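You operate a simulated robot arm through the tools that you are given. There is no shell and no other tool. Be economical: measure what you need, move in short steps, check, and stop when the job is done.

The job below is to be done with a simulated two-armed robot. You get a single attempt, and the scene is never put back.

Task
Put the purple shackle on the top of the steel bench away on the top of the blue cabinet. Count the discs on the top of the steel bench, then put as many of the rolled straps from the top of the steel bench on the second shelf from the bottom of the yellow rack. Take the orange shuttle and leave it on the bottom shelf of the yellow rack. Shut the top drawer of the blue cabinet. Pick up the empty reel with one hand, pass it to the other hand and put it on the top of the green table. Take the blue clip float from the top of the green table and put it on the third shelf from the bottom of the yellow rack. Any order will do.

It is judged by the outcome, as a careful person would: the job done as asked, and still so three seconds after it is handed in. It fails if anything else is knocked over, pushed out of place, dropped, spilled or broken.

Robot
Two 6-joint arms with two-finger grippers on one trunk, on a base that drives. Base frame: it is fixed to the floor where the robot stands at the start and does not move with it; the origin is under the middle of the robot, x ahead of it, y to its left, z up; the surface under the hand at the start is at about z = 0.88. Readings come in m, degrees, newtons and seconds.
The left shoulder is at the start at [0.07, 0.176, 1.215], the right one opposite. With the tool pointing down near the work surface each hand reaches from about 0.46 to 0.8 m from the robot's upright axis, wherever it stands, measured 20 degrees to its own side. Places, roughly: bottom shelf of the yellow rack [0.8, 3, 0.2]; clip float [-0.75, 3.25, 0.75]; disc (7x7x3 cm) [0.7, 0.2, 0.9]; disc (8x8x3 cm) [0.4, 0.2, 0.9]; empty reel (5x19x19 cm) [0.7, 3.2, 1.1]; orange shuttle (12x2x3 cm) [0.6, -0.6, 0.9]; purple shackle (9x9x4 cm) [0.7, 0, 0.9]; rolled strap (8x8x4 cm) [0.6, 0.3, 0.9]; second shelf of the yellow rack [0.8, 3, 0.6]; third shelf of the yellow rack [0.8, 3, 1]; top drawer of the blue cabinet [0.3, 1.5, 0.7]; top of the blue cabinet [0.6, 1.5, 0.9]; top of the green table [-0.8, 4.1, 0.8]. Payload 2.45 kg a hand.
Tool frame (each hand has its own): the origin (TCP) lies between the finger pads and is the grasp point; the fingertips stand 0.026 m ahead of it; z points along the fingers, y is the line along which they close. Largest opening 0.096 m; the body of the gripper starts 0.069 m behind the TCP.
Orientation is that of the tool frame in the base frame, as a unit quaternion [x, y, z, w]. With the fingers straight down and closing along the base's y, the tool's x points along the base's -x, its y along +y and its z along -z.

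Tools
- The arms move only by the tool nudge_tool. It takes "left_plan", "right_plan" or both (then of equal length, played together; a hand with none holds still); each is a list of rows, each an object (a shift or turn left out is 0, a gripper value left out holds the last) with "travel": the shift along the tool's x, y, z in units of 25 mm (1.0 is 25 mm), a list of three; "angular": the turn, a rotation vector about the tool's x, y, z in units of 5 degrees (1.0 is 5 degrees), a list of three; "jaw": the finger opening in cm, from 0 to 9.6. In form: [{"travel": [x, y, z], "angular": [rx, ry, rz], "jaw": jaw}, ...]. A call has 1 to 12 rows; each row shifts and turns the commanded pose from where the row before left it, along the tool's axes as they then stand. A call with a number of a shift or a turn outside -1 to 1 is refused whole. A row lasts 0.2 s, in which the tool goes at most 0.05 m and 8.6 degrees; a call with a longer step from one row to the next is refused whole, and so is a gripper value outside its range. A pose out of reach is approached as far as the arm can. The call stops where the force on the tool passes 40 N (or 10 N more than at its start, if that is more) or the arm is blocked; 0.2 s more then pass. The fingers move at their own pace and stop on an object; they squeeze with about 39 N. The grip force told is the motor's: it shows also when the fingers shut on nothing. Time passes only in rows, and 0.2 s behind the last, so rows that do not move let the fingers close. It gives the time, the measured TCP pose, the force on the tool (base axes), the opening and the grip force at its end, in the units of the frame above (readings bear some noise), with the torque about the TCP (base axes, N m) and any sound that the robot's microphone picked up.
- Cameras (640 x 400 px; columns grow to the right, rows downward): "scene" is now at [0.1328, -0.0073, 1.5217]; the picture's right is [-0.12, -0.99, 0.00], its down [-0.71, 0.09, -0.70] and it looks along [0.69, -0.08, -0.71] (base axes); focal length 288 px, centre (320, 200). "left" rides on the left gripper at [0.082, -0.003, -0.098] in its tool frame; the picture's right is [0.04, 1.00, 0.00], its down [-0.73, 0.03, -0.68] and it looks along [-0.68, 0.03, 0.73] (tool axes); focal length 256 px, centre (320, 200). "right" rides on the right gripper at [0.082, 0.003, -0.098] in its tool frame; the picture's right is [-0.04, 1.00, 0.00], its down [-0.73, -0.03, -0.68] and it looks along [-0.68, -0.03, 0.73] (tool axes); focal length 256 px, centre (320, 200). There is no depth. A picture from a camera that has moved, and an enlarged one, comes with that camera's place and axes in the base frame and with its lens.
- camera(camera): a new picture of that camera. It takes no simulated time.
- move_column(by): slides the trunk up (or, below 0, down) by that many m; the arms and the scene camera ride with it, the base frame stays. It gives what a move gives, with no picture.
- drive_base(legs): drives the robot by 1 to 6 legs, each [ahead, left, turn to the left] in m, m and degrees, along the robot's own axes; the way and the turn of a leg run together, so that a leg with both is an arc; at most 1.5 m and 180 degrees a leg. The arms and the cameras ride along, it lands a little off, and it stops where it bumps. It gives what a move gives.
- head_to(pan, tilt): turns the head with the scene camera to pan (to the left, within 86 degrees either way) and tilt (down, from -29 to 69), counted from straight ahead of the robot. It gives what a move gives.
- close_up(camera, box): a new picture of the part [left, top, right, bottom] of that camera's present view, enlarged. It takes no simulated time.
- hand_in(): hands the job in; it is judged then, once.

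Go step by step. Nothing tells you exact positions but the pictures and the camera data: compare them with the known pose of the tool, close in by small moves and look again before you grip or let go. The budget is 207 turns and 194 pictures, counting those below and the enlarged ones. Unless the task says otherwise, let go and move clear before handing in, and close with one line.

The tools are called after "Emit:" as name(argument=value, ...) on one line, values as JSON. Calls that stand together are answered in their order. nudge_tool: Moves the arms, as the interface text tells. Its arguments: {"type":"object","properties":{"left_plan":{"type":"array"},"right_plan":{"type":"array"}},"required":[]} The other tools are called the same way: move_column (by) slides the trunk up or down; drive_base (legs) drives the base; head_to (pan, tilt) turns the head that bears the scene camera; camera (camera) takes a picture; close_up (camera, box) takes an enlarged picture of a part of a camera's view; hand_in () hands the job in.

At the start:

```text
t: 0.0
left_tcp_pos: [0.586, 0.2441, 1.1226]
left_orientation: [0.0, 1.0, 0.0, 0.0]
left_force: [-1.1, 0.1, -0.1]
left_wrist_torque: [0.01, 0.01, 0.0]
left_width: 0.0959
left_grasp_force: 0.1
right_tcp_pos: [0.6349, -0.2177, 1.2011]
right_orientation: [0.001, 1.0, 0.0, 0.0]
right_force: [-1.0, 0.2, -0.1]
right_wrist_torque: [0.0, -0.02, 0.0]
right_width: 0.096
right_grasp_force: 0.1
trunk travel left (down, up): [-0.7, 0.14]
robot x, y, heading: [0.0009, 0.0014, -0.2]
head pan, tilt: [-6.9, 45.6]
```

scene: 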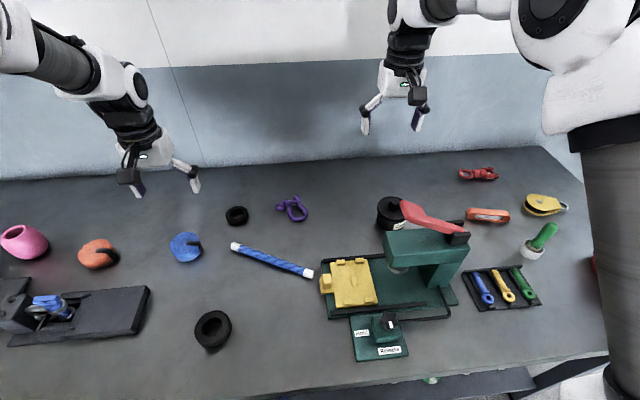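
right: 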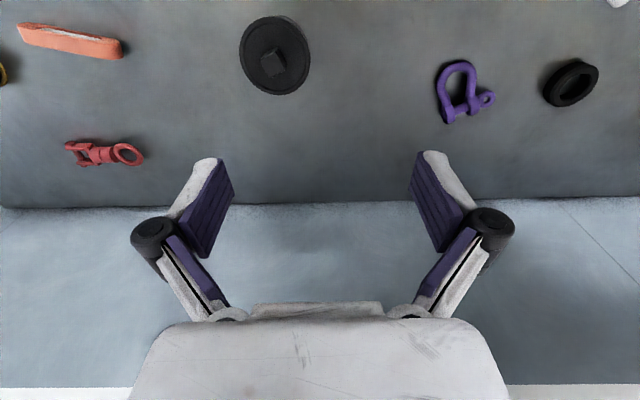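
left: 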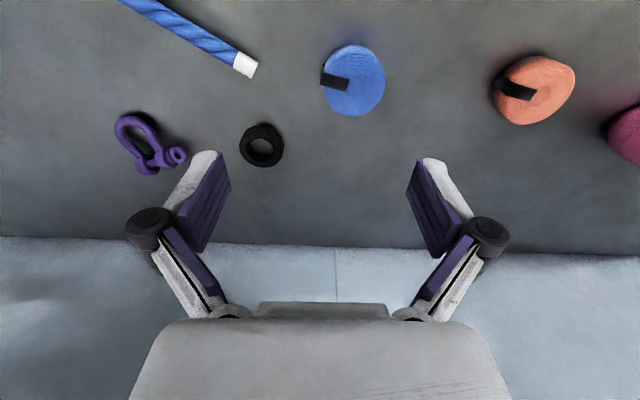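

The bench holds the shackle, some black rings (discs), several rolled straps and other parts. I'll look closer to identify and count them before I move anything.

Emit:
close_up(camera="scene", box=[0, 160, 320, 360])

Emit:
close_up(camera="scene", box=[320, 150, 640, 350])

Emit:
head_to(pan=50, tilt=30)

```text
2.00 times, centred on (160, 260) of scene
camera zoom: at [0.1328, -0.0073, 1.5217], right [-0.12, -0.99, 0.0], down [-0.71, 0.09, -0.7], along [0.69, -0.08, -0.71], focal length 575 px, centre (640, 80)
```

zoom: 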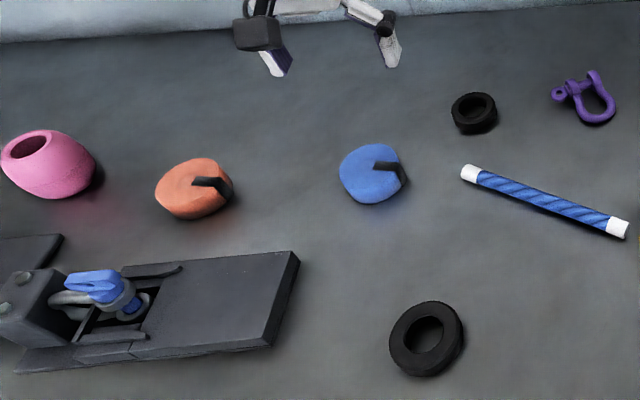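

```text
2.00 times, centred on (480, 250) of scene
camera zoom: at [0.1328, -0.0073, 1.5217], right [-0.12, -0.99, 0.0], down [-0.71, 0.09, -0.7], along [0.69, -0.08, -0.71], focal length 575 px, centre (0, 100)
```

zoom: 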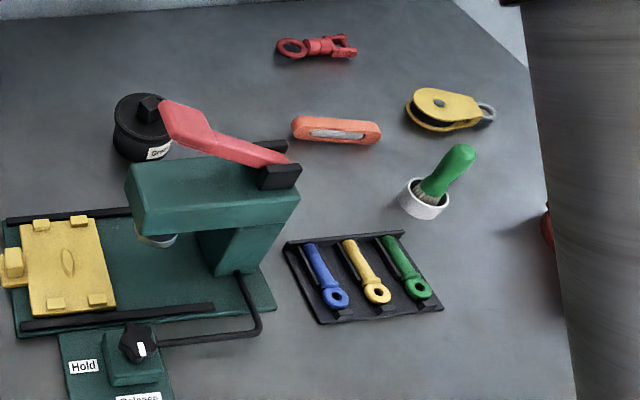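

```text
t: 1.3
left_tcp_pos: [0.5862, 0.2432, 1.1212]
left_orientation: [0.001, 1.0, 0.0, 0.0]
left_force: [1.0, -0.5, 1.0]
left_wrist_torque: [-0.01, -0.01, -0.02]
left_width: 0.0961
left_grasp_force: 0.0
right_tcp_pos: [0.6356, -0.2182, 1.2007]
right_orientation: [0.0, 1.0, 0.0, 0.0]
right_force: [0.3, -0.2, 0.3]
right_wrist_torque: [0.02, -0.01, 0.01]
right_width: 0.0959
right_grasp_force: 0.1
trunk travel left (down, up): [-0.7, 0.14]
robot x, y, heading: [0.0053, -0.0022, 0.0]
head pan, tilt: [50.0, 30.0]
```

Two discs (black rings) and two rolled straps (blue and orange) so far. Next I'm checking the hidden parts of the bench and the room.

Emit:
camera(camera="scene")

Emit:
head_to(pan=-60, tilt=45)

Emit:
camera(camera="scene")

Emit:
head_to(pan=30, tilt=60)

Emit:
camera(camera="scene")

```text
188 pictures are left
camera scene: at [0.1107, 0.0715, 1.5452], right [0.77, -0.64, 0.0], down [-0.32, -0.38, -0.87], along [0.56, 0.66, -0.5], focal length 288 px, centre (320, 200)
```

scene: 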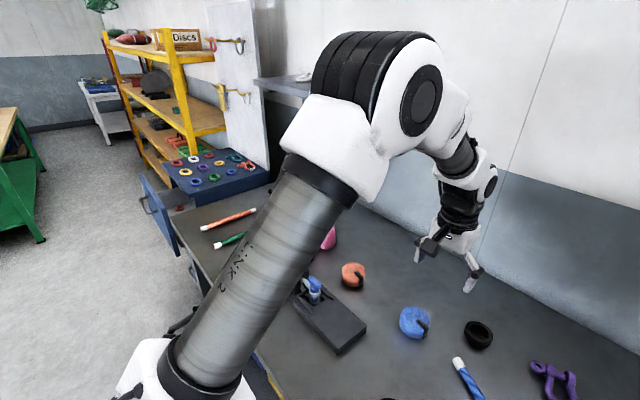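

```text
t: 3.1
left_tcp_pos: [0.5849, 0.2447, 1.1217]
left_orientation: [0.0, 1.0, 0.0, -0.001]
left_force: [1.2, -0.7, -0.4]
left_wrist_torque: [-0.01, -0.02, 0.01]
left_width: 0.0962
left_grasp_force: 0.1
right_tcp_pos: [0.6333, -0.2177, 1.2013]
right_orientation: [0.0, 1.0, 0.0, 0.0]
right_force: [-0.2, -0.1, -0.1]
right_wrist_torque: [0.0, 0.0, -0.01]
right_width: 0.0959
right_grasp_force: 0.1
trunk travel left (down, up): [-0.7, 0.14]
robot x, y, heading: [0.0003, 0.0027, -0.0]
head pan, tilt: [-60.0, 45.0]
```

```text
187 pictures are left
camera scene: at [0.0932, -0.0681, 1.5226], right [-0.87, -0.5, 0.0], down [-0.35, 0.61, -0.71], along [0.35, -0.61, -0.71], focal length 288 px, centre (320, 200)
```

scene: 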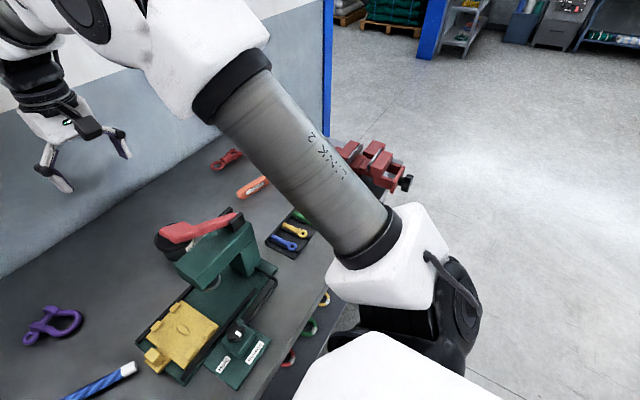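

```text
t: 4.8
left_tcp_pos: [0.5865, 0.2438, 1.1224]
left_orientation: [0.0, 1.0, 0.0, 0.0]
left_force: [0.2, 0.6, 0.6]
left_wrist_torque: [0.01, 0.0, 0.01]
left_width: 0.0961
left_grasp_force: 0.0
right_tcp_pos: [0.6354, -0.2187, 1.2015]
right_orientation: [0.001, 1.0, 0.0, 0.0]
right_force: [-0.2, 0.0, -0.7]
right_wrist_torque: [-0.02, 0.0, 0.01]
right_width: 0.0961
right_grasp_force: 0.1
trunk travel left (down, up): [-0.7, 0.14]
robot x, y, heading: [-0.0017, 0.0024, -0.2]
head pan, tilt: [30.0, 60.0]
```

```text
186 pictures are left
camera scene: at [0.1103, 0.0356, 1.5031], right [0.5, -0.87, 0.0], down [-0.75, -0.43, -0.5], along [0.43, 0.25, -0.87], focal length 288 px, centre (320, 200)
```

scene: 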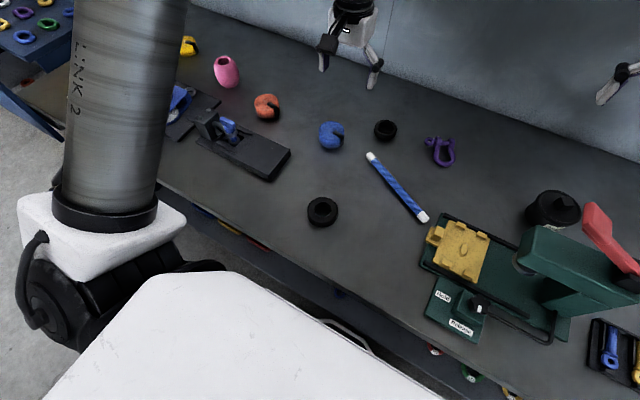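

The shuttle lies at about [0.62, -0.56], its long axis mostly along y. I'll drive right and turn the right hand so its fingers close across the shuttle.

Emit:
drive_base(legs=[[0, -0.38, 0]])

Emit:
nudge_tool(right_plan=[{"angular": [0, 0, -1]}, {"angular": [0, 0, -1]}, {"angular": [0, 0, -1]}, {"angular": [0, 0, -1]}, {"angular": [0, 0, -1]}, {"angular": [0, 0, -1]}, {"angular": [0, 0, -1]}, {"angular": [0, 0, -1]}, {"angular": [0, 0, -1]}, {"angular": [0, 0, -1]}, {"angular": [0, 0, -1]}, {"angular": [0, 0, -1]}])

Emit:
head_to(pan=-10, tilt=45)

Emit:
camera(camera="scene")

Emit:
camera(camera="right")

```text
t: 7.2
left_tcp_pos: [0.5859, -0.133, 1.1212]
left_orientation: [-0.002, 1.0, 0.0, -0.001]
left_force: [-0.7, 0.8, -0.1]
left_wrist_torque: [0.03, 0.01, 0.0]
left_width: 0.0961
left_grasp_force: 0.0
right_tcp_pos: [0.6355, -0.5954, 1.2012]
right_orientation: [-0.002, 1.0, 0.0, -0.001]
right_force: [0.3, -0.1, 0.4]
right_wrist_torque: [-0.04, -0.02, -0.04]
right_width: 0.0956
right_grasp_force: 0.2
trunk travel left (down, up): [-0.7, 0.14]
robot x, y, heading: [-0.0005, -0.3813, -0.1]
head pan, tilt: [30.0, 60.0]
```

```text
t: 9.8
left_tcp_pos: [0.5861, -0.1343, 1.1219]
left_orientation: [-0.001, 1.0, -0.001, 0.0]
left_force: [0.9, 0.6, 0.2]
left_wrist_torque: [-0.02, 0.01, -0.03]
left_width: 0.096
left_grasp_force: 0.0
right_tcp_pos: [0.6354, -0.5961, 1.2016]
right_orientation: [-0.501, 0.866, 0.0, 0.0]
right_force: [-0.1, -0.9, -0.4]
right_wrist_torque: [-0.01, 0.02, 0.03]
right_width: 0.0962
right_grasp_force: 0.0
trunk travel left (down, up): [-0.7, 0.14]
robot x, y, heading: [-0.0006, -0.3787, 0.2]
head pan, tilt: [30.0, 60.0]
```

```text
t: 10.9
left_tcp_pos: [0.5854, -0.1338, 1.122]
left_orientation: [-0.001, 1.0, 0.0, 0.0]
left_force: [0.4, -0.5, -0.2]
left_wrist_torque: [0.0, -0.01, -0.02]
left_width: 0.0958
left_grasp_force: 0.1
right_tcp_pos: [0.6345, -0.5957, 1.2]
right_orientation: [-0.5, 0.866, 0.001, 0.0]
right_force: [0.2, 0.7, -0.7]
right_wrist_torque: [0.02, -0.04, -0.01]
right_width: 0.0962
right_grasp_force: 0.0
trunk travel left (down, up): [-0.7, 0.14]
robot x, y, heading: [-0.0002, -0.3802, -0.1]
head pan, tilt: [-10.0, 45.0]
```

```text
185 pictures are left
camera scene: at [0.1328, -0.3904, 1.5226], right [-0.17, -0.99, 0.0], down [-0.7, 0.12, -0.71], along [0.7, -0.12, -0.71], focal length 288 px, centre (320, 200)
```

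scene: 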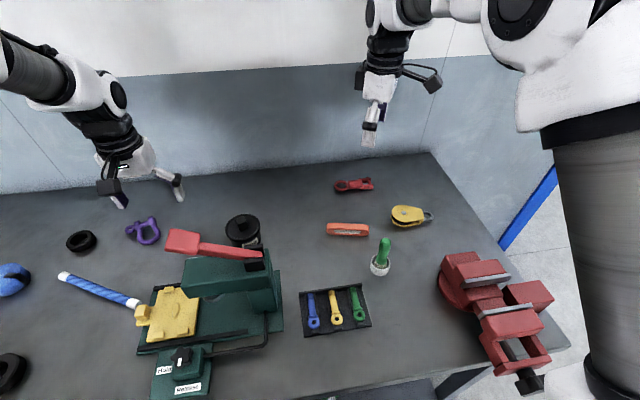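

```text
184 pictures are left
camera right: at [0.5918, -0.6643, 1.3004], right [-0.85, 0.53, 0.0], down [0.39, 0.62, 0.68], along [0.36, 0.57, -0.73], focal length 256 px, centre (320, 200)
```

right: 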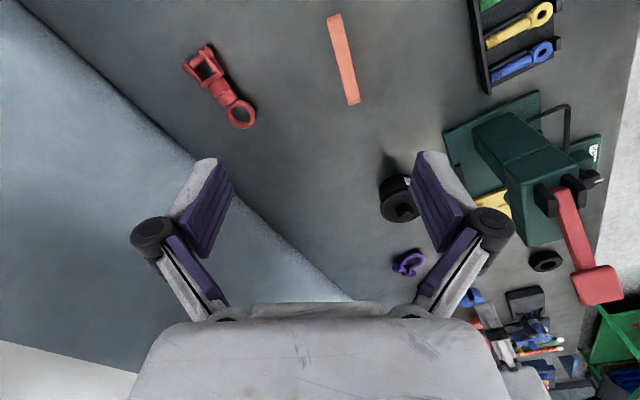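

The shuttle is centred at about (0.619, -0.557), its axis about 75° from x. I'll finish turning the hand, tilt it 30°, come down to a pre-grasp and look.

Emit:
nudge_tool(right_plan=[{"angular": [0, 0, -1]}, {"angular": [0, 0, -1]}, {"angular": [0, 0, -0.92]}, {"angular": [0, -1, 0]}, {"angular": [0, -1, 0]}, {"angular": [0, -1, 0]}, {"angular": [0, -1, 0]}, {"angular": [0, -1, 0]}, {"angular": [0, -1, 0]}])

Emit:
nudge_tool(right_plan=[{"travel": [0.68, 0.14, 0.99]}, {"travel": [0.68, 0.14, 0.99]}, {"travel": [0.68, 0.14, 0.99]}, {"travel": [0.68, 0.14, 0.99]}, {"travel": [0.68, 0.14, 0.99]}, {"travel": [0.68, 0.14, 0.99]}, {"travel": [0.68, 0.14, 0.99], "jaw": 5}])

Emit:
camera(camera="right")

Emit:
camera(camera="scene")

```text
t: 12.9
left_tcp_pos: [0.5845, -0.1345, 1.1213]
left_orientation: [-0.001, 1.0, 0.0, 0.0]
left_force: [0.3, 1.5, 0.0]
left_wrist_torque: [0.0, 0.02, -0.01]
left_width: 0.096
left_grasp_force: 0.1
right_tcp_pos: [0.6343, -0.5967, 1.2014]
right_orientation: [-0.585, 0.768, 0.158, 0.206]
right_force: [-0.1, -0.6, 0.1]
right_wrist_torque: [0.02, 0.01, -0.01]
right_width: 0.096
right_grasp_force: 0.0
trunk travel left (down, up): [-0.7, 0.14]
robot x, y, heading: [-0.0023, -0.3809, -0.0]
head pan, tilt: [-10.0, 45.0]
```

```text
t: 14.5
left_tcp_pos: [0.5857, -0.1339, 1.123]
left_orientation: [-0.002, 1.0, -0.001, -0.001]
left_force: [0.8, 0.2, 0.0]
left_wrist_torque: [0.0, 0.03, -0.02]
left_width: 0.0962
left_grasp_force: 0.1
right_tcp_pos: [0.6084, -0.6061, 0.9905]
right_orientation: [-0.585, 0.768, 0.157, 0.206]
right_force: [-0.7, 0.1, -0.6]
right_wrist_torque: [0.0, 0.0, 0.01]
right_width: 0.0499
right_grasp_force: 0.1
trunk travel left (down, up): [-0.7, 0.14]
robot x, y, heading: [0.0007, -0.3775, 0.2]
head pan, tilt: [-10.0, 45.0]
```

```text
183 pictures are left
camera right: at [0.5735, -0.7202, 1.0343], right [-0.95, 0.3, 0.02], down [0.11, 0.28, 0.95], along [0.28, 0.91, -0.3], focal length 256 px, centre (320, 200)
```

right: 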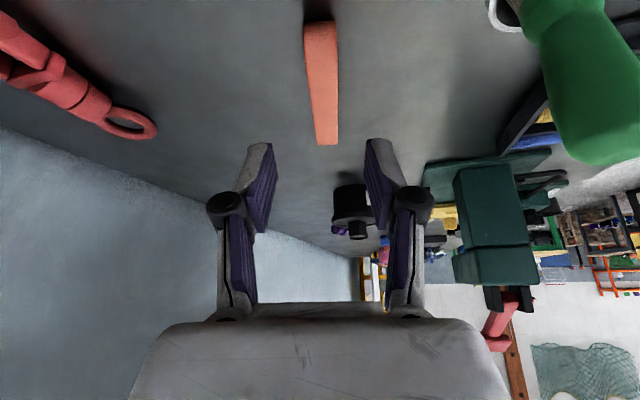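

```text
182 pictures are left
camera scene: at [0.1338, -0.3911, 1.5225], right [-0.17, -0.98, 0.0], down [-0.7, 0.12, -0.71], along [0.7, -0.12, -0.71], focal length 288 px, centre (320, 200)
```

scene: 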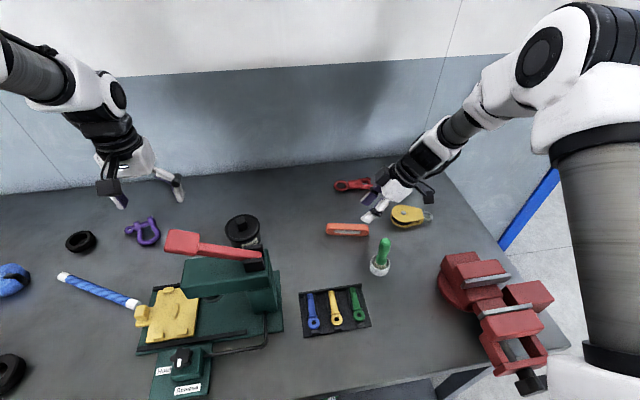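

The fingers straddle the shuttle's line. I'll go down along the tool axis, checking the force as I go.

Emit:
nudge_tool(right_plan=[{"travel": [-0.02, 0.04, 0.92]}, {"travel": [-0.02, 0.04, 0.92]}, {"travel": [-0.02, 0.04, 0.92]}, {"travel": [-0.02, 0.04, 0.85]}])

Emit:
camera(camera="right")

Emit:
close_up(camera="scene", box=[300, 150, 460, 250])

```text
t: 15.5
left_tcp_pos: [0.5863, -0.1337, 1.1219]
left_orientation: [-0.001, 1.0, 0.0, -0.002]
left_force: [-0.2, -1.6, 0.4]
left_wrist_torque: [0.0, 0.03, 0.02]
left_width: 0.0957
left_grasp_force: 0.1
right_tcp_pos: [0.6151, -0.56, 0.9135]
right_orientation: [-0.586, 0.768, 0.157, 0.205]
right_force: [0.3, -0.3, -0.5]
right_wrist_torque: [0.03, 0.02, 0.0]
right_width: 0.0502
right_grasp_force: 0.1
trunk travel left (down, up): [-0.7, 0.14]
robot x, y, heading: [0.0033, -0.3788, 0.2]
head pan, tilt: [-10.0, 45.0]
```

```text
181 pictures are left
camera right: at [0.5815, -0.6734, 0.959], right [-0.95, 0.3, 0.02], down [0.11, 0.28, 0.95], along [0.28, 0.91, -0.3], focal length 256 px, centre (320, 200)
```

right: 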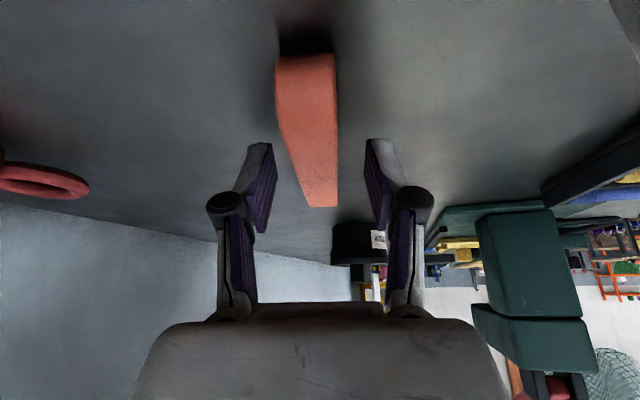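

```text
4.00 times, centred on (380, 200) of scene
camera zoom: at [0.1338, -0.39, 1.5225], right [-0.17, -0.98, 0.0], down [-0.7, 0.12, -0.71], along [0.7, -0.12, -0.71], focal length 1150 px, centre (80, 200)
```

zoom: 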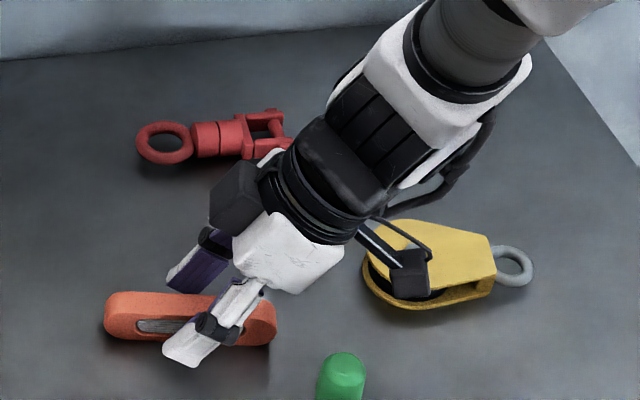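

The fingers straddle the middle of the shuttle, so I'll close and lift straight up.

Emit:
nudge_tool(right_plan=[{"jaw": 0}, {"jaw": 0}, {"jaw": 0}])

Emit:
nudge_tool(right_plan=[{"travel": [-0.5, 0, -0.86]}, {"travel": [-0.5, 0, -0.86]}, {"travel": [-0.5, 0, -0.86]}, {"travel": [-0.5, 0, -0.86]}, {"travel": [-0.5, 0, -0.86]}, {"travel": [-0.5, 0, -0.86]}, {"travel": [-0.5, 0, -0.86]}, {"travel": [-0.5, 0, -0.86]}])

Emit:
camera(camera="right")

Emit:
camera(camera="scene")

```text
t: 16.3
left_tcp_pos: [0.5857, -0.1346, 1.1218]
left_orientation: [-0.001, 1.0, -0.001, -0.001]
left_force: [-0.7, 0.2, 0.6]
left_wrist_torque: [0.02, 0.0, 0.02]
left_width: 0.096
left_grasp_force: 0.0
right_tcp_pos: [0.6145, -0.5602, 0.9147]
right_orientation: [-0.586, 0.768, 0.157, 0.205]
right_force: [0.1, 0.6, -0.1]
right_wrist_torque: [0.01, 0.02, 0.04]
right_width: 0.0189
right_grasp_force: 39.0
trunk travel left (down, up): [-0.7, 0.14]
robot x, y, heading: [-0.0002, -0.3772, 0.1]
head pan, tilt: [-10.0, 45.0]
```

```text
t: 18.1
left_tcp_pos: [0.5854, -0.134, 1.1215]
left_orientation: [-0.001, 1.0, 0.0, 0.0]
left_force: [-0.7, -0.1, -0.4]
left_wrist_torque: [-0.03, -0.02, 0.02]
left_width: 0.0961
left_grasp_force: 0.1
right_tcp_pos: [0.6143, -0.5582, 1.1148]
right_orientation: [-0.587, 0.767, 0.157, 0.206]
right_force: [-0.6, 0.8, 0.6]
right_wrist_torque: [0.03, 0.0, 0.0]
right_width: 0.0188
right_grasp_force: 38.9
trunk travel left (down, up): [-0.7, 0.14]
robot x, y, heading: [0.0053, -0.3801, 0.1]
head pan, tilt: [-10.0, 45.0]
```

```text
179 pictures are left
camera right: at [0.5799, -0.6714, 1.1594], right [-0.95, 0.3, 0.02], down [0.11, 0.28, 0.95], along [0.28, 0.91, -0.3], focal length 256 px, centre (320, 200)
```

right: 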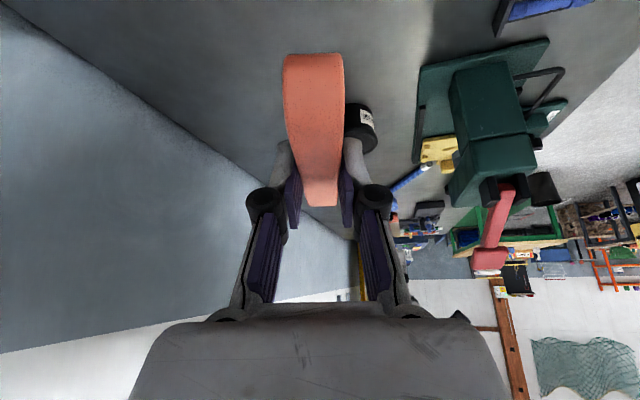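

```text
178 pictures are left
camera scene: at [0.1319, -0.3902, 1.5227], right [-0.17, -0.98, 0.0], down [-0.7, 0.12, -0.71], along [0.7, -0.12, -0.71], focal length 288 px, centre (320, 200)
```

scene: 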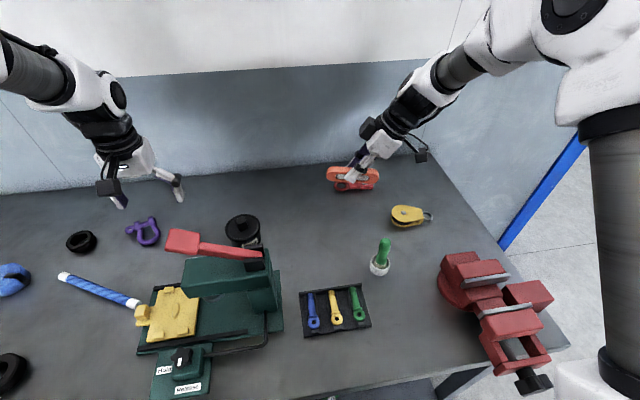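

The shuttle is held. I'll turn the right hand back to point forward, move left to the shackle and look at it closely.

Emit:
nudge_tool(right_plan=[{"angular": [0.5, 0, 0.86]}, {"angular": [0.5, 0, 0.86]}, {"angular": [0.5, 0, 0.86]}, {"angular": [0.5, 0, 0.86]}, {"angular": [0.5, 0, 0.86]}, {"angular": [0.5, 0, 0.86]}, {"angular": [0.5, 0, 0.86]}, {"angular": [0.5, 0, 0.86]}, {"angular": [0.5, 0, 0.86]}, {"angular": [0.5, 0, 0.86]}, {"angular": [0.5, 0, 0.86]}, {"angular": [0.5, 0, 0.86]}])

Emit:
nudge_tool(right_plan=[{"angular": [0.5, 0, 0.86]}, {"angular": [0.5, 0, 0.86]}, {"angular": [0.5, 0, 0.86]}])

Emit:
drive_base(legs=[[0, 0.16, 0]])

Emit:
camera(camera="left")

Emit:
camera(camera="scene")

```text
t: 20.7
left_tcp_pos: [0.5858, -0.1335, 1.1205]
left_orientation: [-0.002, 1.0, 0.0, 0.0]
left_force: [-0.6, 0.2, 0.0]
left_wrist_torque: [0.0, 0.01, 0.02]
left_width: 0.0958
left_grasp_force: 0.1
right_tcp_pos: [0.6173, -0.5585, 1.1133]
right_orientation: [-0.126, 0.957, 0.033, 0.258]
right_force: [-0.4, 0.5, -0.7]
right_wrist_torque: [-0.01, 0.03, 0.0]
right_width: 0.0185
right_grasp_force: 38.8
trunk travel left (down, up): [-0.7, 0.14]
robot x, y, heading: [-0.0019, -0.3822, 0.0]
head pan, tilt: [-10.0, 45.0]
```

```text
t: 21.5
left_tcp_pos: [0.5843, -0.1343, 1.1227]
left_orientation: [-0.001, 1.0, 0.0, 0.0]
left_force: [-0.2, 0.2, -0.4]
left_wrist_torque: [0.04, 0.02, 0.01]
left_width: 0.0958
left_grasp_force: 0.0
right_tcp_pos: [0.6162, -0.56, 1.1126]
right_orientation: [0.0, 0.965, -0.001, 0.261]
right_force: [0.5, 0.2, -1.2]
right_wrist_torque: [-0.02, 0.03, -0.02]
right_width: 0.0187
right_grasp_force: 38.9
trunk travel left (down, up): [-0.7, 0.14]
robot x, y, heading: [-0.0019, -0.379, 0.3]
head pan, tilt: [-10.0, 45.0]
```

```text
t: 22.9
left_tcp_pos: [0.5876, 0.0207, 1.123]
left_orientation: [0.001, 1.0, 0.001, -0.001]
left_force: [-1.1, -0.5, 0.2]
left_wrist_torque: [0.04, 0.02, 0.0]
left_width: 0.0958
left_grasp_force: 0.1
right_tcp_pos: [0.616, -0.4034, 1.1118]
right_orientation: [0.0, 0.966, 0.0, 0.259]
right_force: [1.1, -0.6, -0.4]
right_wrist_torque: [0.05, 0.02, 0.0]
right_width: 0.0187
right_grasp_force: 39.3
trunk travel left (down, up): [-0.7, 0.14]
robot x, y, heading: [-0.0018, -0.2201, 0.0]
head pan, tilt: [-10.0, 45.0]
```

```text
177 pictures are left
camera left: at [0.5053, 0.0184, 1.2209], right [-0.04, 1.0, 0.0], down [0.73, 0.03, 0.68], along [0.68, 0.03, -0.73], focal length 256 px, centre (320, 200)
```

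left: 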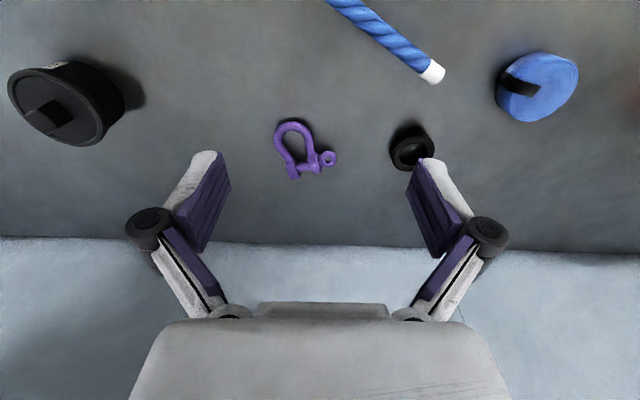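

```text
176 pictures are left
camera scene: at [0.1328, -0.2342, 1.5226], right [-0.18, -0.98, 0.0], down [-0.7, 0.13, -0.71], along [0.7, -0.12, -0.71], focal length 288 px, centre (320, 200)
```

scene: 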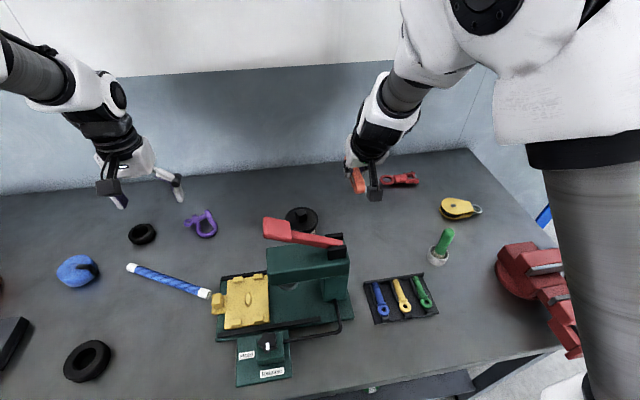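

Emit:
close_up(camera="left", box=[240, 90, 400, 190])

Emit:
close_up(camera="scene", box=[160, 190, 240, 240])

```text
4.00 times, centred on (320, 140) of left
camera zoom: at [0.5053, 0.0184, 1.2209], right [-0.04, 1.0, 0.0], down [0.73, 0.03, 0.68], along [0.68, 0.03, -0.73], focal length 1024 px, centre (320, 440)
```

zoom: 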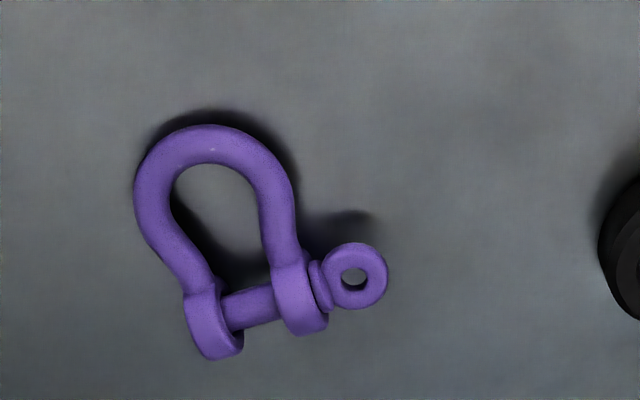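

```text
8.00 times, centred on (200, 215) of scene
camera zoom: at [0.1328, -0.2342, 1.5226], right [-0.18, -0.98, 0.0], down [-0.7, 0.13, -0.71], along [0.7, -0.12, -0.71], focal length 2301 px, centre (1280, 80)
```

zoom: 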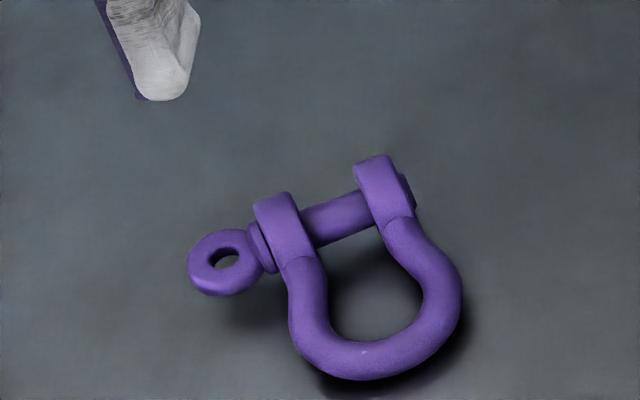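

The shackle lies flat with its bow towards me, the bow's widest part at about (0.693, -0.010). I'll rotate the left hand 11° and hover above it.

Emit:
nudge_tool(left_plan=[{"angular": [0, 0, -1]}, {"angular": [0, 0, -1]}, {"angular": [0, 0, -0.2]}, {"travel": [-0.78, -0.404, 0.98]}, {"travel": [-0.78, -0.404, 0.98]}, {"travel": [-0.78, -0.404, 0.98]}, {"travel": [-0.78, -0.404, 0.98]}, {"travel": [-0.78, -0.404, 0.98]}])

Emit:
camera(camera="left")

```text
t: 24.7
left_tcp_pos: [0.6935, -0.0084, 0.9972]
left_orientation: [-0.095, 0.995, 0.0, 0.001]
left_force: [0.3, -0.5, -0.7]
left_wrist_torque: [0.01, 0.0, 0.0]
left_width: 0.096
left_grasp_force: 0.0
right_tcp_pos: [0.6183, -0.4013, 1.113]
right_orientation: [0.001, 0.966, -0.002, 0.259]
right_force: [-0.1, 0.4, -1.0]
right_wrist_torque: [-0.01, 0.02, -0.01]
right_width: 0.0187
right_grasp_force: 39.4
trunk travel left (down, up): [-0.7, 0.14]
robot x, y, heading: [-0.0007, -0.2191, 0.0]
head pan, tilt: [-10.0, 45.0]
```

```text
173 pictures are left
camera left: at [0.6136, -0.0267, 1.0963], right [-0.23, 0.97, 0.0], down [0.72, 0.17, 0.68], along [0.66, 0.16, -0.73], focal length 256 px, centre (320, 200)
```

left: 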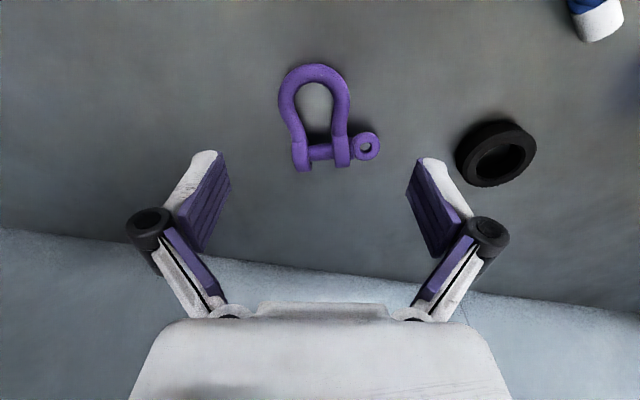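

Emit:
nudge_tool(left_plan=[{"travel": [0.04, -0.035, 0.88]}, {"travel": [0.04, -0.035, 0.88]}, {"travel": [0.04, -0.035, 0.88]}, {"travel": [0.04, -0.035, 0.87]}, {"jaw": 0}, {"jaw": 0}, {"jaw": 0}, {"jaw": 0}])

Emit:
camera(camera="left")

```text
t: 26.5
left_tcp_pos: [0.6897, -0.0131, 0.913]
left_orientation: [-0.095, 0.995, 0.0, 0.001]
left_force: [2.4, -0.5, 4.1]
left_wrist_torque: [-0.1, -0.44, -0.01]
left_width: 0.0587
left_grasp_force: 38.9
right_tcp_pos: [0.6163, -0.4023, 1.1127]
right_orientation: [0.001, 0.966, -0.002, 0.259]
right_force: [-0.3, 1.3, -1.1]
right_wrist_torque: [0.0, 0.04, -0.03]
right_width: 0.0189
right_grasp_force: 38.9
trunk travel left (down, up): [-0.7, 0.14]
robot x, y, heading: [-0.0046, -0.2192, -0.3]
head pan, tilt: [-10.0, 45.0]
```

```text
172 pictures are left
camera left: at [0.6102, -0.0316, 1.0103], right [-0.23, 0.97, 0.0], down [0.71, 0.17, 0.68], along [0.66, 0.15, -0.73], focal length 256 px, centre (320, 200)
```

left: 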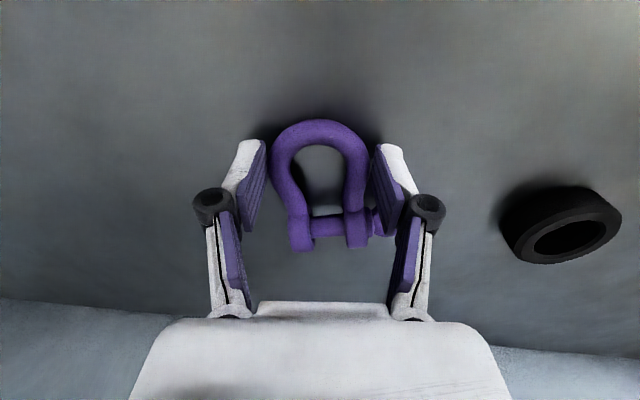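

Emit:
nudge_tool(left_plan=[{"travel": [0, 0, -0.5]}, {"travel": [0, 0, -1]}, {"travel": [0, 0, -1]}, {"travel": [0, 0, -1]}, {"travel": [0, 0, -1]}, {"travel": [0, 0, -1]}, {"travel": [0, 0, -1]}, {"travel": [0, 0, -1]}])

Emit:
camera(camera="left")

Emit:
head_to(pan=35, tilt=20)

Emit:
camera(camera="scene")

```text
t: 28.3
left_tcp_pos: [0.6876, -0.0121, 1.1008]
left_orientation: [-0.095, 0.995, 0.0, -0.001]
left_force: [-0.9, 0.1, -3.4]
left_wrist_torque: [-0.03, 0.05, 0.0]
left_width: 0.0587
left_grasp_force: 38.8
right_tcp_pos: [0.6167, -0.4012, 1.1125]
right_orientation: [0.001, 0.966, -0.002, 0.26]
right_force: [-0.5, 0.4, -0.8]
right_wrist_torque: [0.03, -0.03, 0.0]
right_width: 0.0188
right_grasp_force: 39.1
trunk travel left (down, up): [-0.7, 0.14]
robot x, y, heading: [-0.0001, -0.228, 0.2]
head pan, tilt: [-10.0, 45.0]
```

```text
171 pictures are left
camera left: at [0.6079, -0.03, 1.1983], right [-0.23, 0.97, 0.0], down [0.72, 0.17, 0.68], along [0.66, 0.15, -0.73], focal length 256 px, centre (320, 200)
```

left: 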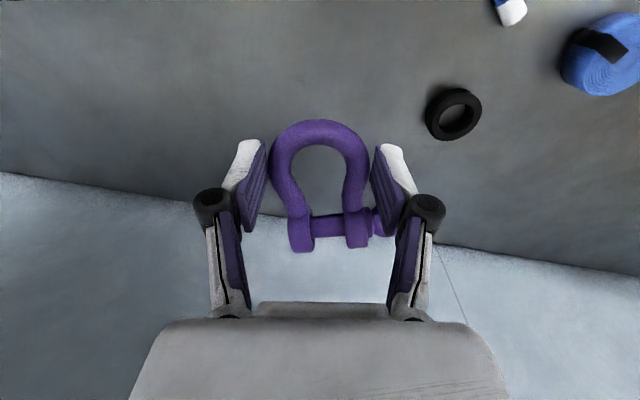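

```text
t: 29.4
left_tcp_pos: [0.6883, -0.0126, 1.0979]
left_orientation: [-0.095, 0.995, -0.001, 0.0]
left_force: [-0.9, -0.1, -4.4]
left_wrist_torque: [-0.06, 0.09, 0.0]
left_width: 0.0588
left_grasp_force: 39.0
right_tcp_pos: [0.6167, -0.4024, 1.1125]
right_orientation: [0.0, 0.966, -0.002, 0.259]
right_force: [-0.6, 0.1, 0.3]
right_wrist_torque: [-0.01, -0.03, 0.0]
right_width: 0.0187
right_grasp_force: 39.3
trunk travel left (down, up): [-0.7, 0.14]
robot x, y, heading: [-0.0003, -0.2186, -0.1]
head pan, tilt: [35.0, 20.0]
```

```text
170 pictures are left
camera scene: at [0.1298, -0.1642, 1.5612], right [0.57, -0.82, 0.0], down [-0.28, -0.2, -0.94], along [0.77, 0.54, -0.34], focal length 288 px, centre (320, 200)
```

scene: 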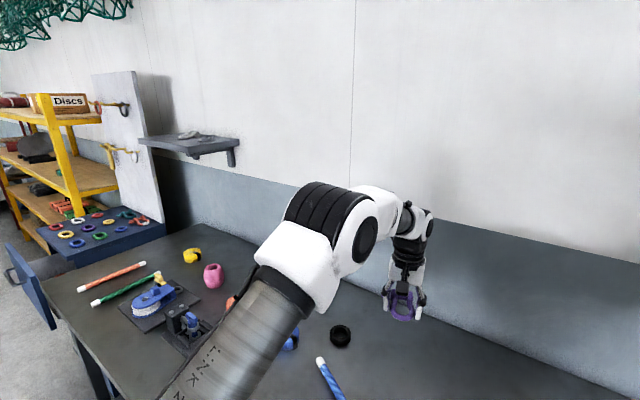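

Emit:
close_up(camera="scene", box=[0, 180, 240, 330])

Emit:
close_up(camera="scene", box=[0, 80, 240, 230])

```text
2.67 times, centred on (120, 255) of scene
camera zoom: at [0.1298, -0.1642, 1.5612], right [0.57, -0.82, 0.0], down [-0.28, -0.2, -0.94], along [0.77, 0.54, -0.34], focal length 767 px, centre (853, 53)
```

zoom: 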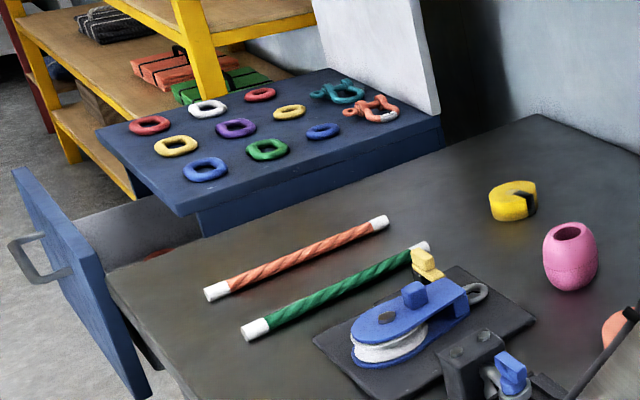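

```text
2.67 times, centred on (120, 155) of scene
camera zoom: at [0.1298, -0.1642, 1.5612], right [0.57, -0.82, 0.0], down [-0.28, -0.2, -0.94], along [0.77, 0.54, -0.34], focal length 767 px, centre (853, 320)
```

zoom: 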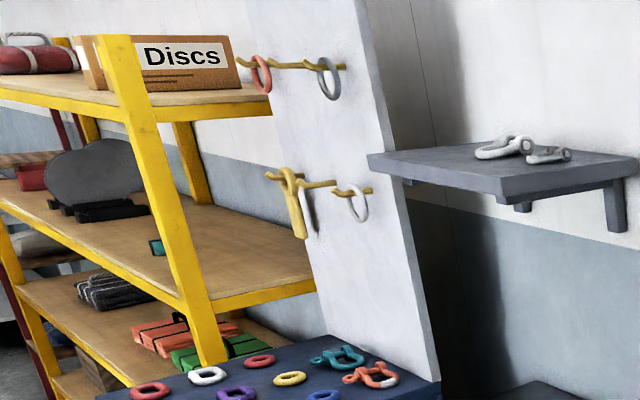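

There are three rolled straps: blue, orange and yellow. With two discs, two of them go. I'll back off and drive to the front of the cabinet to look.

Emit:
drive_base(legs=[[-0.5, 0, 0], [0, 1.45, 0]])

Emit:
head_to(pan=10, tilt=35)

Emit:
camera(camera="scene")

```text
t: 39.1
left_tcp_pos: [0.2071, 1.4431, 1.099]
left_orientation: [-0.092, 0.996, 0.0, 0.0]
left_force: [-0.9, -0.1, -4.6]
left_wrist_torque: [-0.01, 0.08, 0.0]
left_width: 0.0585
left_grasp_force: 39.0
right_tcp_pos: [0.1346, 1.055, 1.1126]
right_orientation: [0.004, 0.966, -0.003, 0.26]
right_force: [0.6, -0.1, -0.3]
right_wrist_torque: [0.02, 0.0, 0.0]
right_width: 0.0187
right_grasp_force: 38.9
trunk travel left (down, up): [-0.7, 0.14]
robot x, y, heading: [-0.4822, 1.2456, -0.5]
head pan, tilt: [35.0, 20.0]
```

```text
t: 40.0
left_tcp_pos: [0.209, 1.4446, 1.1004]
left_orientation: [-0.092, 0.996, 0.0, -0.001]
left_force: [0.8, 0.0, -4.4]
left_wrist_torque: [-0.05, 0.12, 0.0]
left_width: 0.0587
left_grasp_force: 39.1
right_tcp_pos: [0.134, 1.0549, 1.1124]
right_orientation: [0.003, 0.966, -0.002, 0.259]
right_force: [-0.6, 0.0, -0.2]
right_wrist_torque: [0.02, 0.02, 0.01]
right_width: 0.0189
right_grasp_force: 39.3
trunk travel left (down, up): [-0.7, 0.14]
robot x, y, heading: [-0.481, 1.2399, -0.3]
head pan, tilt: [10.0, 35.0]
```

```text
167 pictures are left
camera scene: at [-0.3403, 1.2567, 1.5374], right [0.17, -0.99, 0.0], down [-0.57, -0.1, -0.82], along [0.81, 0.14, -0.57], focal length 288 px, centre (320, 200)
```

scene: 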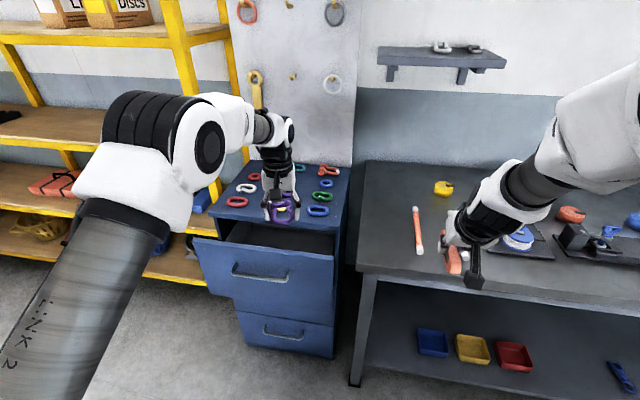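

Emit:
close_up(camera="scene", box=[190, 140, 390, 265])

Emit:
drive_base(legs=[[0.3, 0, 0]])

Emit:
head_to(pan=15, tilt=50)

Emit:
camera(camera="scene")

Emit:
camera(camera="left")

```text
3.20 times, centred on (290, 202) of scene
camera zoom: at [-0.3403, 1.2567, 1.5374], right [0.17, -0.99, 0.0], down [-0.57, -0.1, -0.82], along [0.81, 0.14, -0.57], focal length 920 px, centre (416, 192)
```

zoom: 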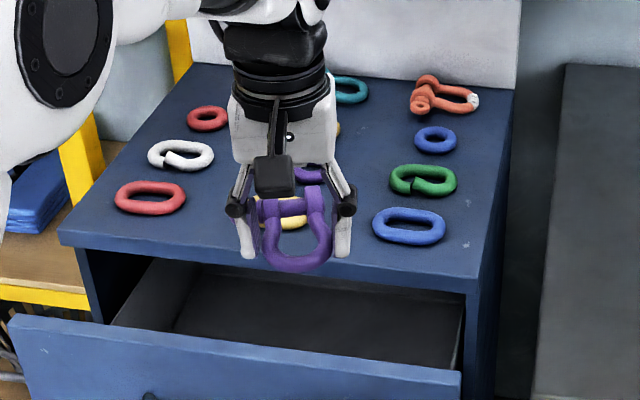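

```text
t: 42.1
left_tcp_pos: [0.504, 1.436, 1.1]
left_orientation: [-0.088, 0.996, 0.0, 0.0]
left_force: [-1.3, -0.2, -3.5]
left_wrist_torque: [-0.05, 0.1, -0.02]
left_width: 0.0587
left_grasp_force: 39.1
right_tcp_pos: [0.4283, 1.0466, 1.1134]
right_orientation: [0.007, 0.966, -0.002, 0.26]
right_force: [0.2, -0.8, -0.6]
right_wrist_torque: [-0.02, 0.03, -0.01]
right_width: 0.0189
right_grasp_force: 38.7
trunk travel left (down, up): [-0.7, 0.14]
robot x, y, heading: [-0.1843, 1.2375, -1.0]
head pan, tilt: [10.0, 35.0]
```

```text
t: 42.8
left_tcp_pos: [0.5076, 1.4367, 1.0982]
left_orientation: [-0.087, 0.996, -0.001, -0.001]
left_force: [0.1, 0.3, -4.2]
left_wrist_torque: [-0.06, 0.08, -0.01]
left_width: 0.0585
left_grasp_force: 39.2
right_tcp_pos: [0.431, 1.0461, 1.1123]
right_orientation: [0.008, 0.966, -0.004, 0.26]
right_force: [-0.4, -0.9, -1.1]
right_wrist_torque: [0.02, 0.02, 0.02]
right_width: 0.0189
right_grasp_force: 39.2
trunk travel left (down, up): [-0.7, 0.14]
robot x, y, heading: [-0.1814, 1.2399, -0.9]
head pan, tilt: [15.0, 50.0]
```

```text
165 pictures are left
camera scene: at [-0.0546, 1.2571, 1.5156], right [0.24, -0.97, 0.0], down [-0.74, -0.19, -0.64], along [0.62, 0.16, -0.77], focal length 288 px, centre (320, 200)
```

scene: 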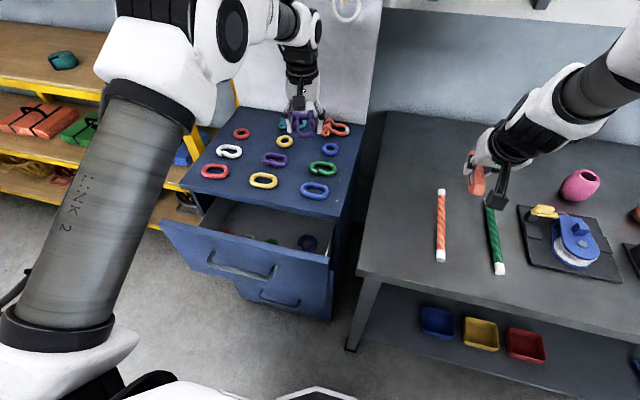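

```text
164 pictures are left
camera left: at [0.4282, 1.4184, 1.1972], right [-0.22, 0.98, 0.0], down [0.72, 0.16, 0.68], along [0.66, 0.15, -0.74], focal length 256 px, centre (320, 200)
```

left: 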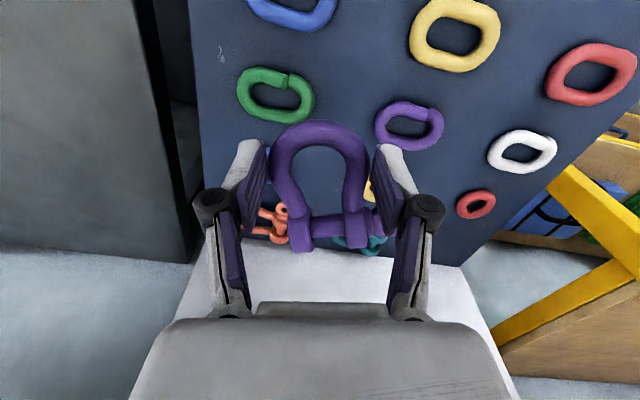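

Cabinet top: three columns of links, with the orange and teal shackles in the back row and a free slot at back left, about (0.765, 1.73). I'll strafe left and check the hooks on the board behind it.

Emit:
drive_base(legs=[[0, 0.27, 1]])

Emit:
head_to(pan=5, tilt=30)

Emit:
camera(camera="scene")

Emit:
camera(camera="left")

```text
t: 44.8
left_tcp_pos: [0.5069, 1.7186, 1.0987]
left_orientation: [-0.095, 0.995, 0.001, -0.001]
left_force: [-0.4, -0.2, -3.3]
left_wrist_torque: [-0.05, 0.1, 0.01]
left_width: 0.0591
left_grasp_force: 39.1
right_tcp_pos: [0.4352, 1.3289, 1.1126]
right_orientation: [0.0, 0.966, -0.001, 0.259]
right_force: [-0.6, 0.3, -0.4]
right_wrist_torque: [0.03, 0.02, 0.01]
right_width: 0.0186
right_grasp_force: 39.2
trunk travel left (down, up): [-0.7, 0.14]
robot x, y, heading: [-0.1795, 1.5078, -0.1]
head pan, tilt: [15.0, 50.0]
```

```text
t: 45.6
left_tcp_pos: [0.5047, 1.7216, 1.0989]
left_orientation: [-0.095, 0.995, 0.0, -0.002]
left_force: [0.4, -0.3, -4.0]
left_wrist_torque: [-0.05, 0.09, -0.03]
left_width: 0.0585
left_grasp_force: 38.9
right_tcp_pos: [0.4356, 1.3305, 1.1129]
right_orientation: [-0.001, 0.966, -0.001, 0.259]
right_force: [0.6, 0.0, -0.7]
right_wrist_torque: [-0.01, -0.01, 0.01]
right_width: 0.0187
right_grasp_force: 38.8
trunk travel left (down, up): [-0.7, 0.14]
robot x, y, heading: [-0.1835, 1.5115, 0.1]
head pan, tilt: [5.0, 30.0]
```

```text
163 pictures are left
camera scene: at [-0.038, 1.5216, 1.545], right [0.09, -1.0, 0.0], down [-0.5, -0.04, -0.87], along [0.86, 0.08, -0.5], focal length 288 px, centre (320, 200)
```

scene: 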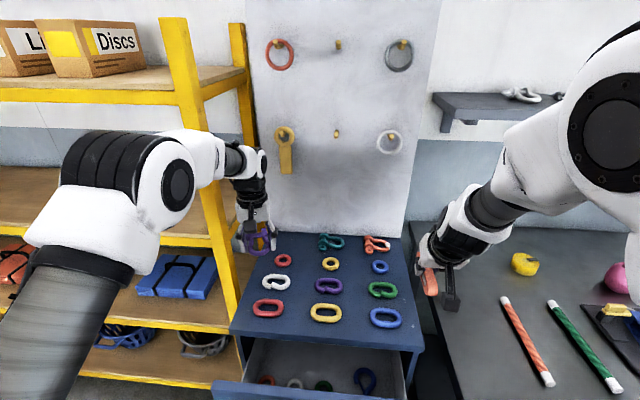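

```text
162 pictures are left
camera left: at [0.427, 1.7017, 1.1975], right [-0.23, 0.97, 0.0], down [0.72, 0.17, 0.68], along [0.66, 0.16, -0.73], focal length 256 px, centre (320, 200)
```

left: 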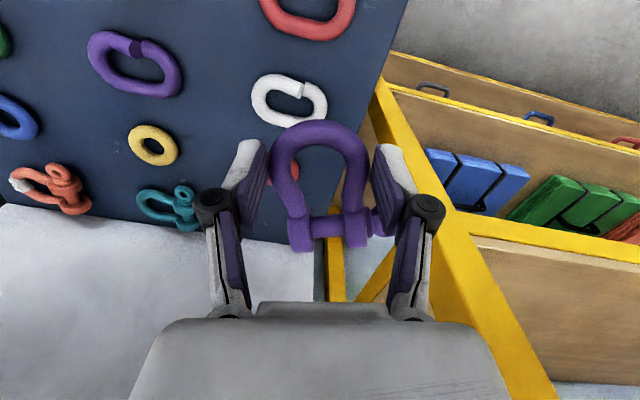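

A yellow carabiner hangs above the free slot at about z 1.14-1.26. So I'll tilt the left hand forward to keep the wrist clear, then move in.

Emit:
drive_base(legs=[[0.14, 0, 0]])

Emit:
nudge_tool(left_plan=[{"angular": [0, -0.9, 0]}, {"angular": [0, -0.9, 0]}, {"angular": [0, -0.9, 0]}, {"angular": [0, -0.9, 0]}])

Emit:
camera(camera="left")

Emit:
camera(camera="scene")

```text
t: 46.9
left_tcp_pos: [0.6461, 1.7177, 1.1005]
left_orientation: [-0.095, 0.995, 0.001, 0.001]
left_force: [-0.7, -0.6, -3.2]
left_wrist_torque: [-0.06, 0.1, 0.0]
left_width: 0.0587
left_grasp_force: 39.0
right_tcp_pos: [0.5734, 1.3286, 1.1129]
right_orientation: [0.001, 0.966, -0.002, 0.26]
right_force: [-0.5, -0.9, 0.0]
right_wrist_torque: [0.01, 0.0, 0.03]
right_width: 0.0187
right_grasp_force: 39.3
trunk travel left (down, up): [-0.7, 0.14]
robot x, y, heading: [-0.0403, 1.5073, -0.1]
head pan, tilt: [5.0, 30.0]
```

```text
t: 47.9
left_tcp_pos: [0.6474, 1.7196, 1.1011]
left_orientation: [-0.094, 0.983, 0.015, 0.156]
left_force: [-0.6, 0.3, -3.8]
left_wrist_torque: [-0.09, 0.08, -0.03]
left_width: 0.0585
left_grasp_force: 39.0
right_tcp_pos: [0.5753, 1.3288, 1.1133]
right_orientation: [0.0, 0.965, -0.001, 0.261]
right_force: [-0.8, 0.3, -0.6]
right_wrist_torque: [-0.02, 0.0, 0.0]
right_width: 0.019
right_grasp_force: 38.9
trunk travel left (down, up): [-0.7, 0.14]
robot x, y, heading: [-0.0415, 1.5132, -0.1]
head pan, tilt: [5.0, 30.0]
```

```text
161 pictures are left
camera left: at [0.5414, 1.6954, 1.1684], right [-0.23, 0.97, -0.01], down [0.47, 0.12, 0.87], along [0.85, 0.19, -0.49], focal length 256 px, centre (320, 200)
```

left: 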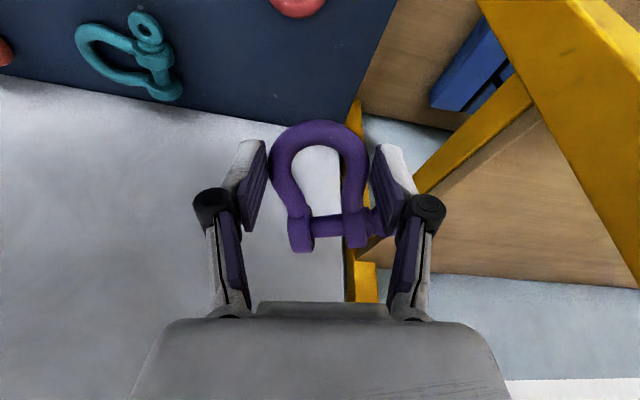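

```text
160 pictures are left
camera scene: at [0.1017, 1.5204, 1.5453], right [0.09, -1.0, 0.0], down [-0.5, -0.04, -0.87], along [0.86, 0.07, -0.5], focal length 288 px, centre (320, 200)
```

scene: 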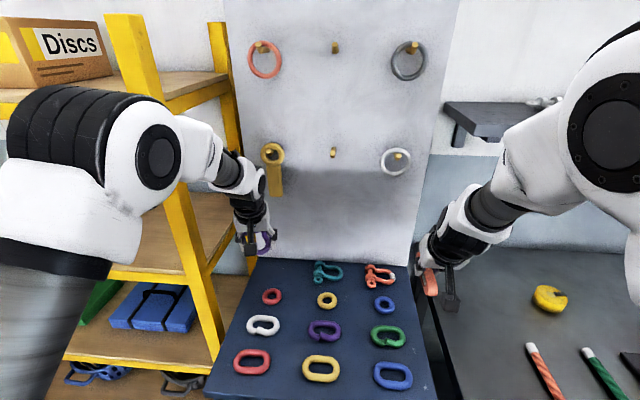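

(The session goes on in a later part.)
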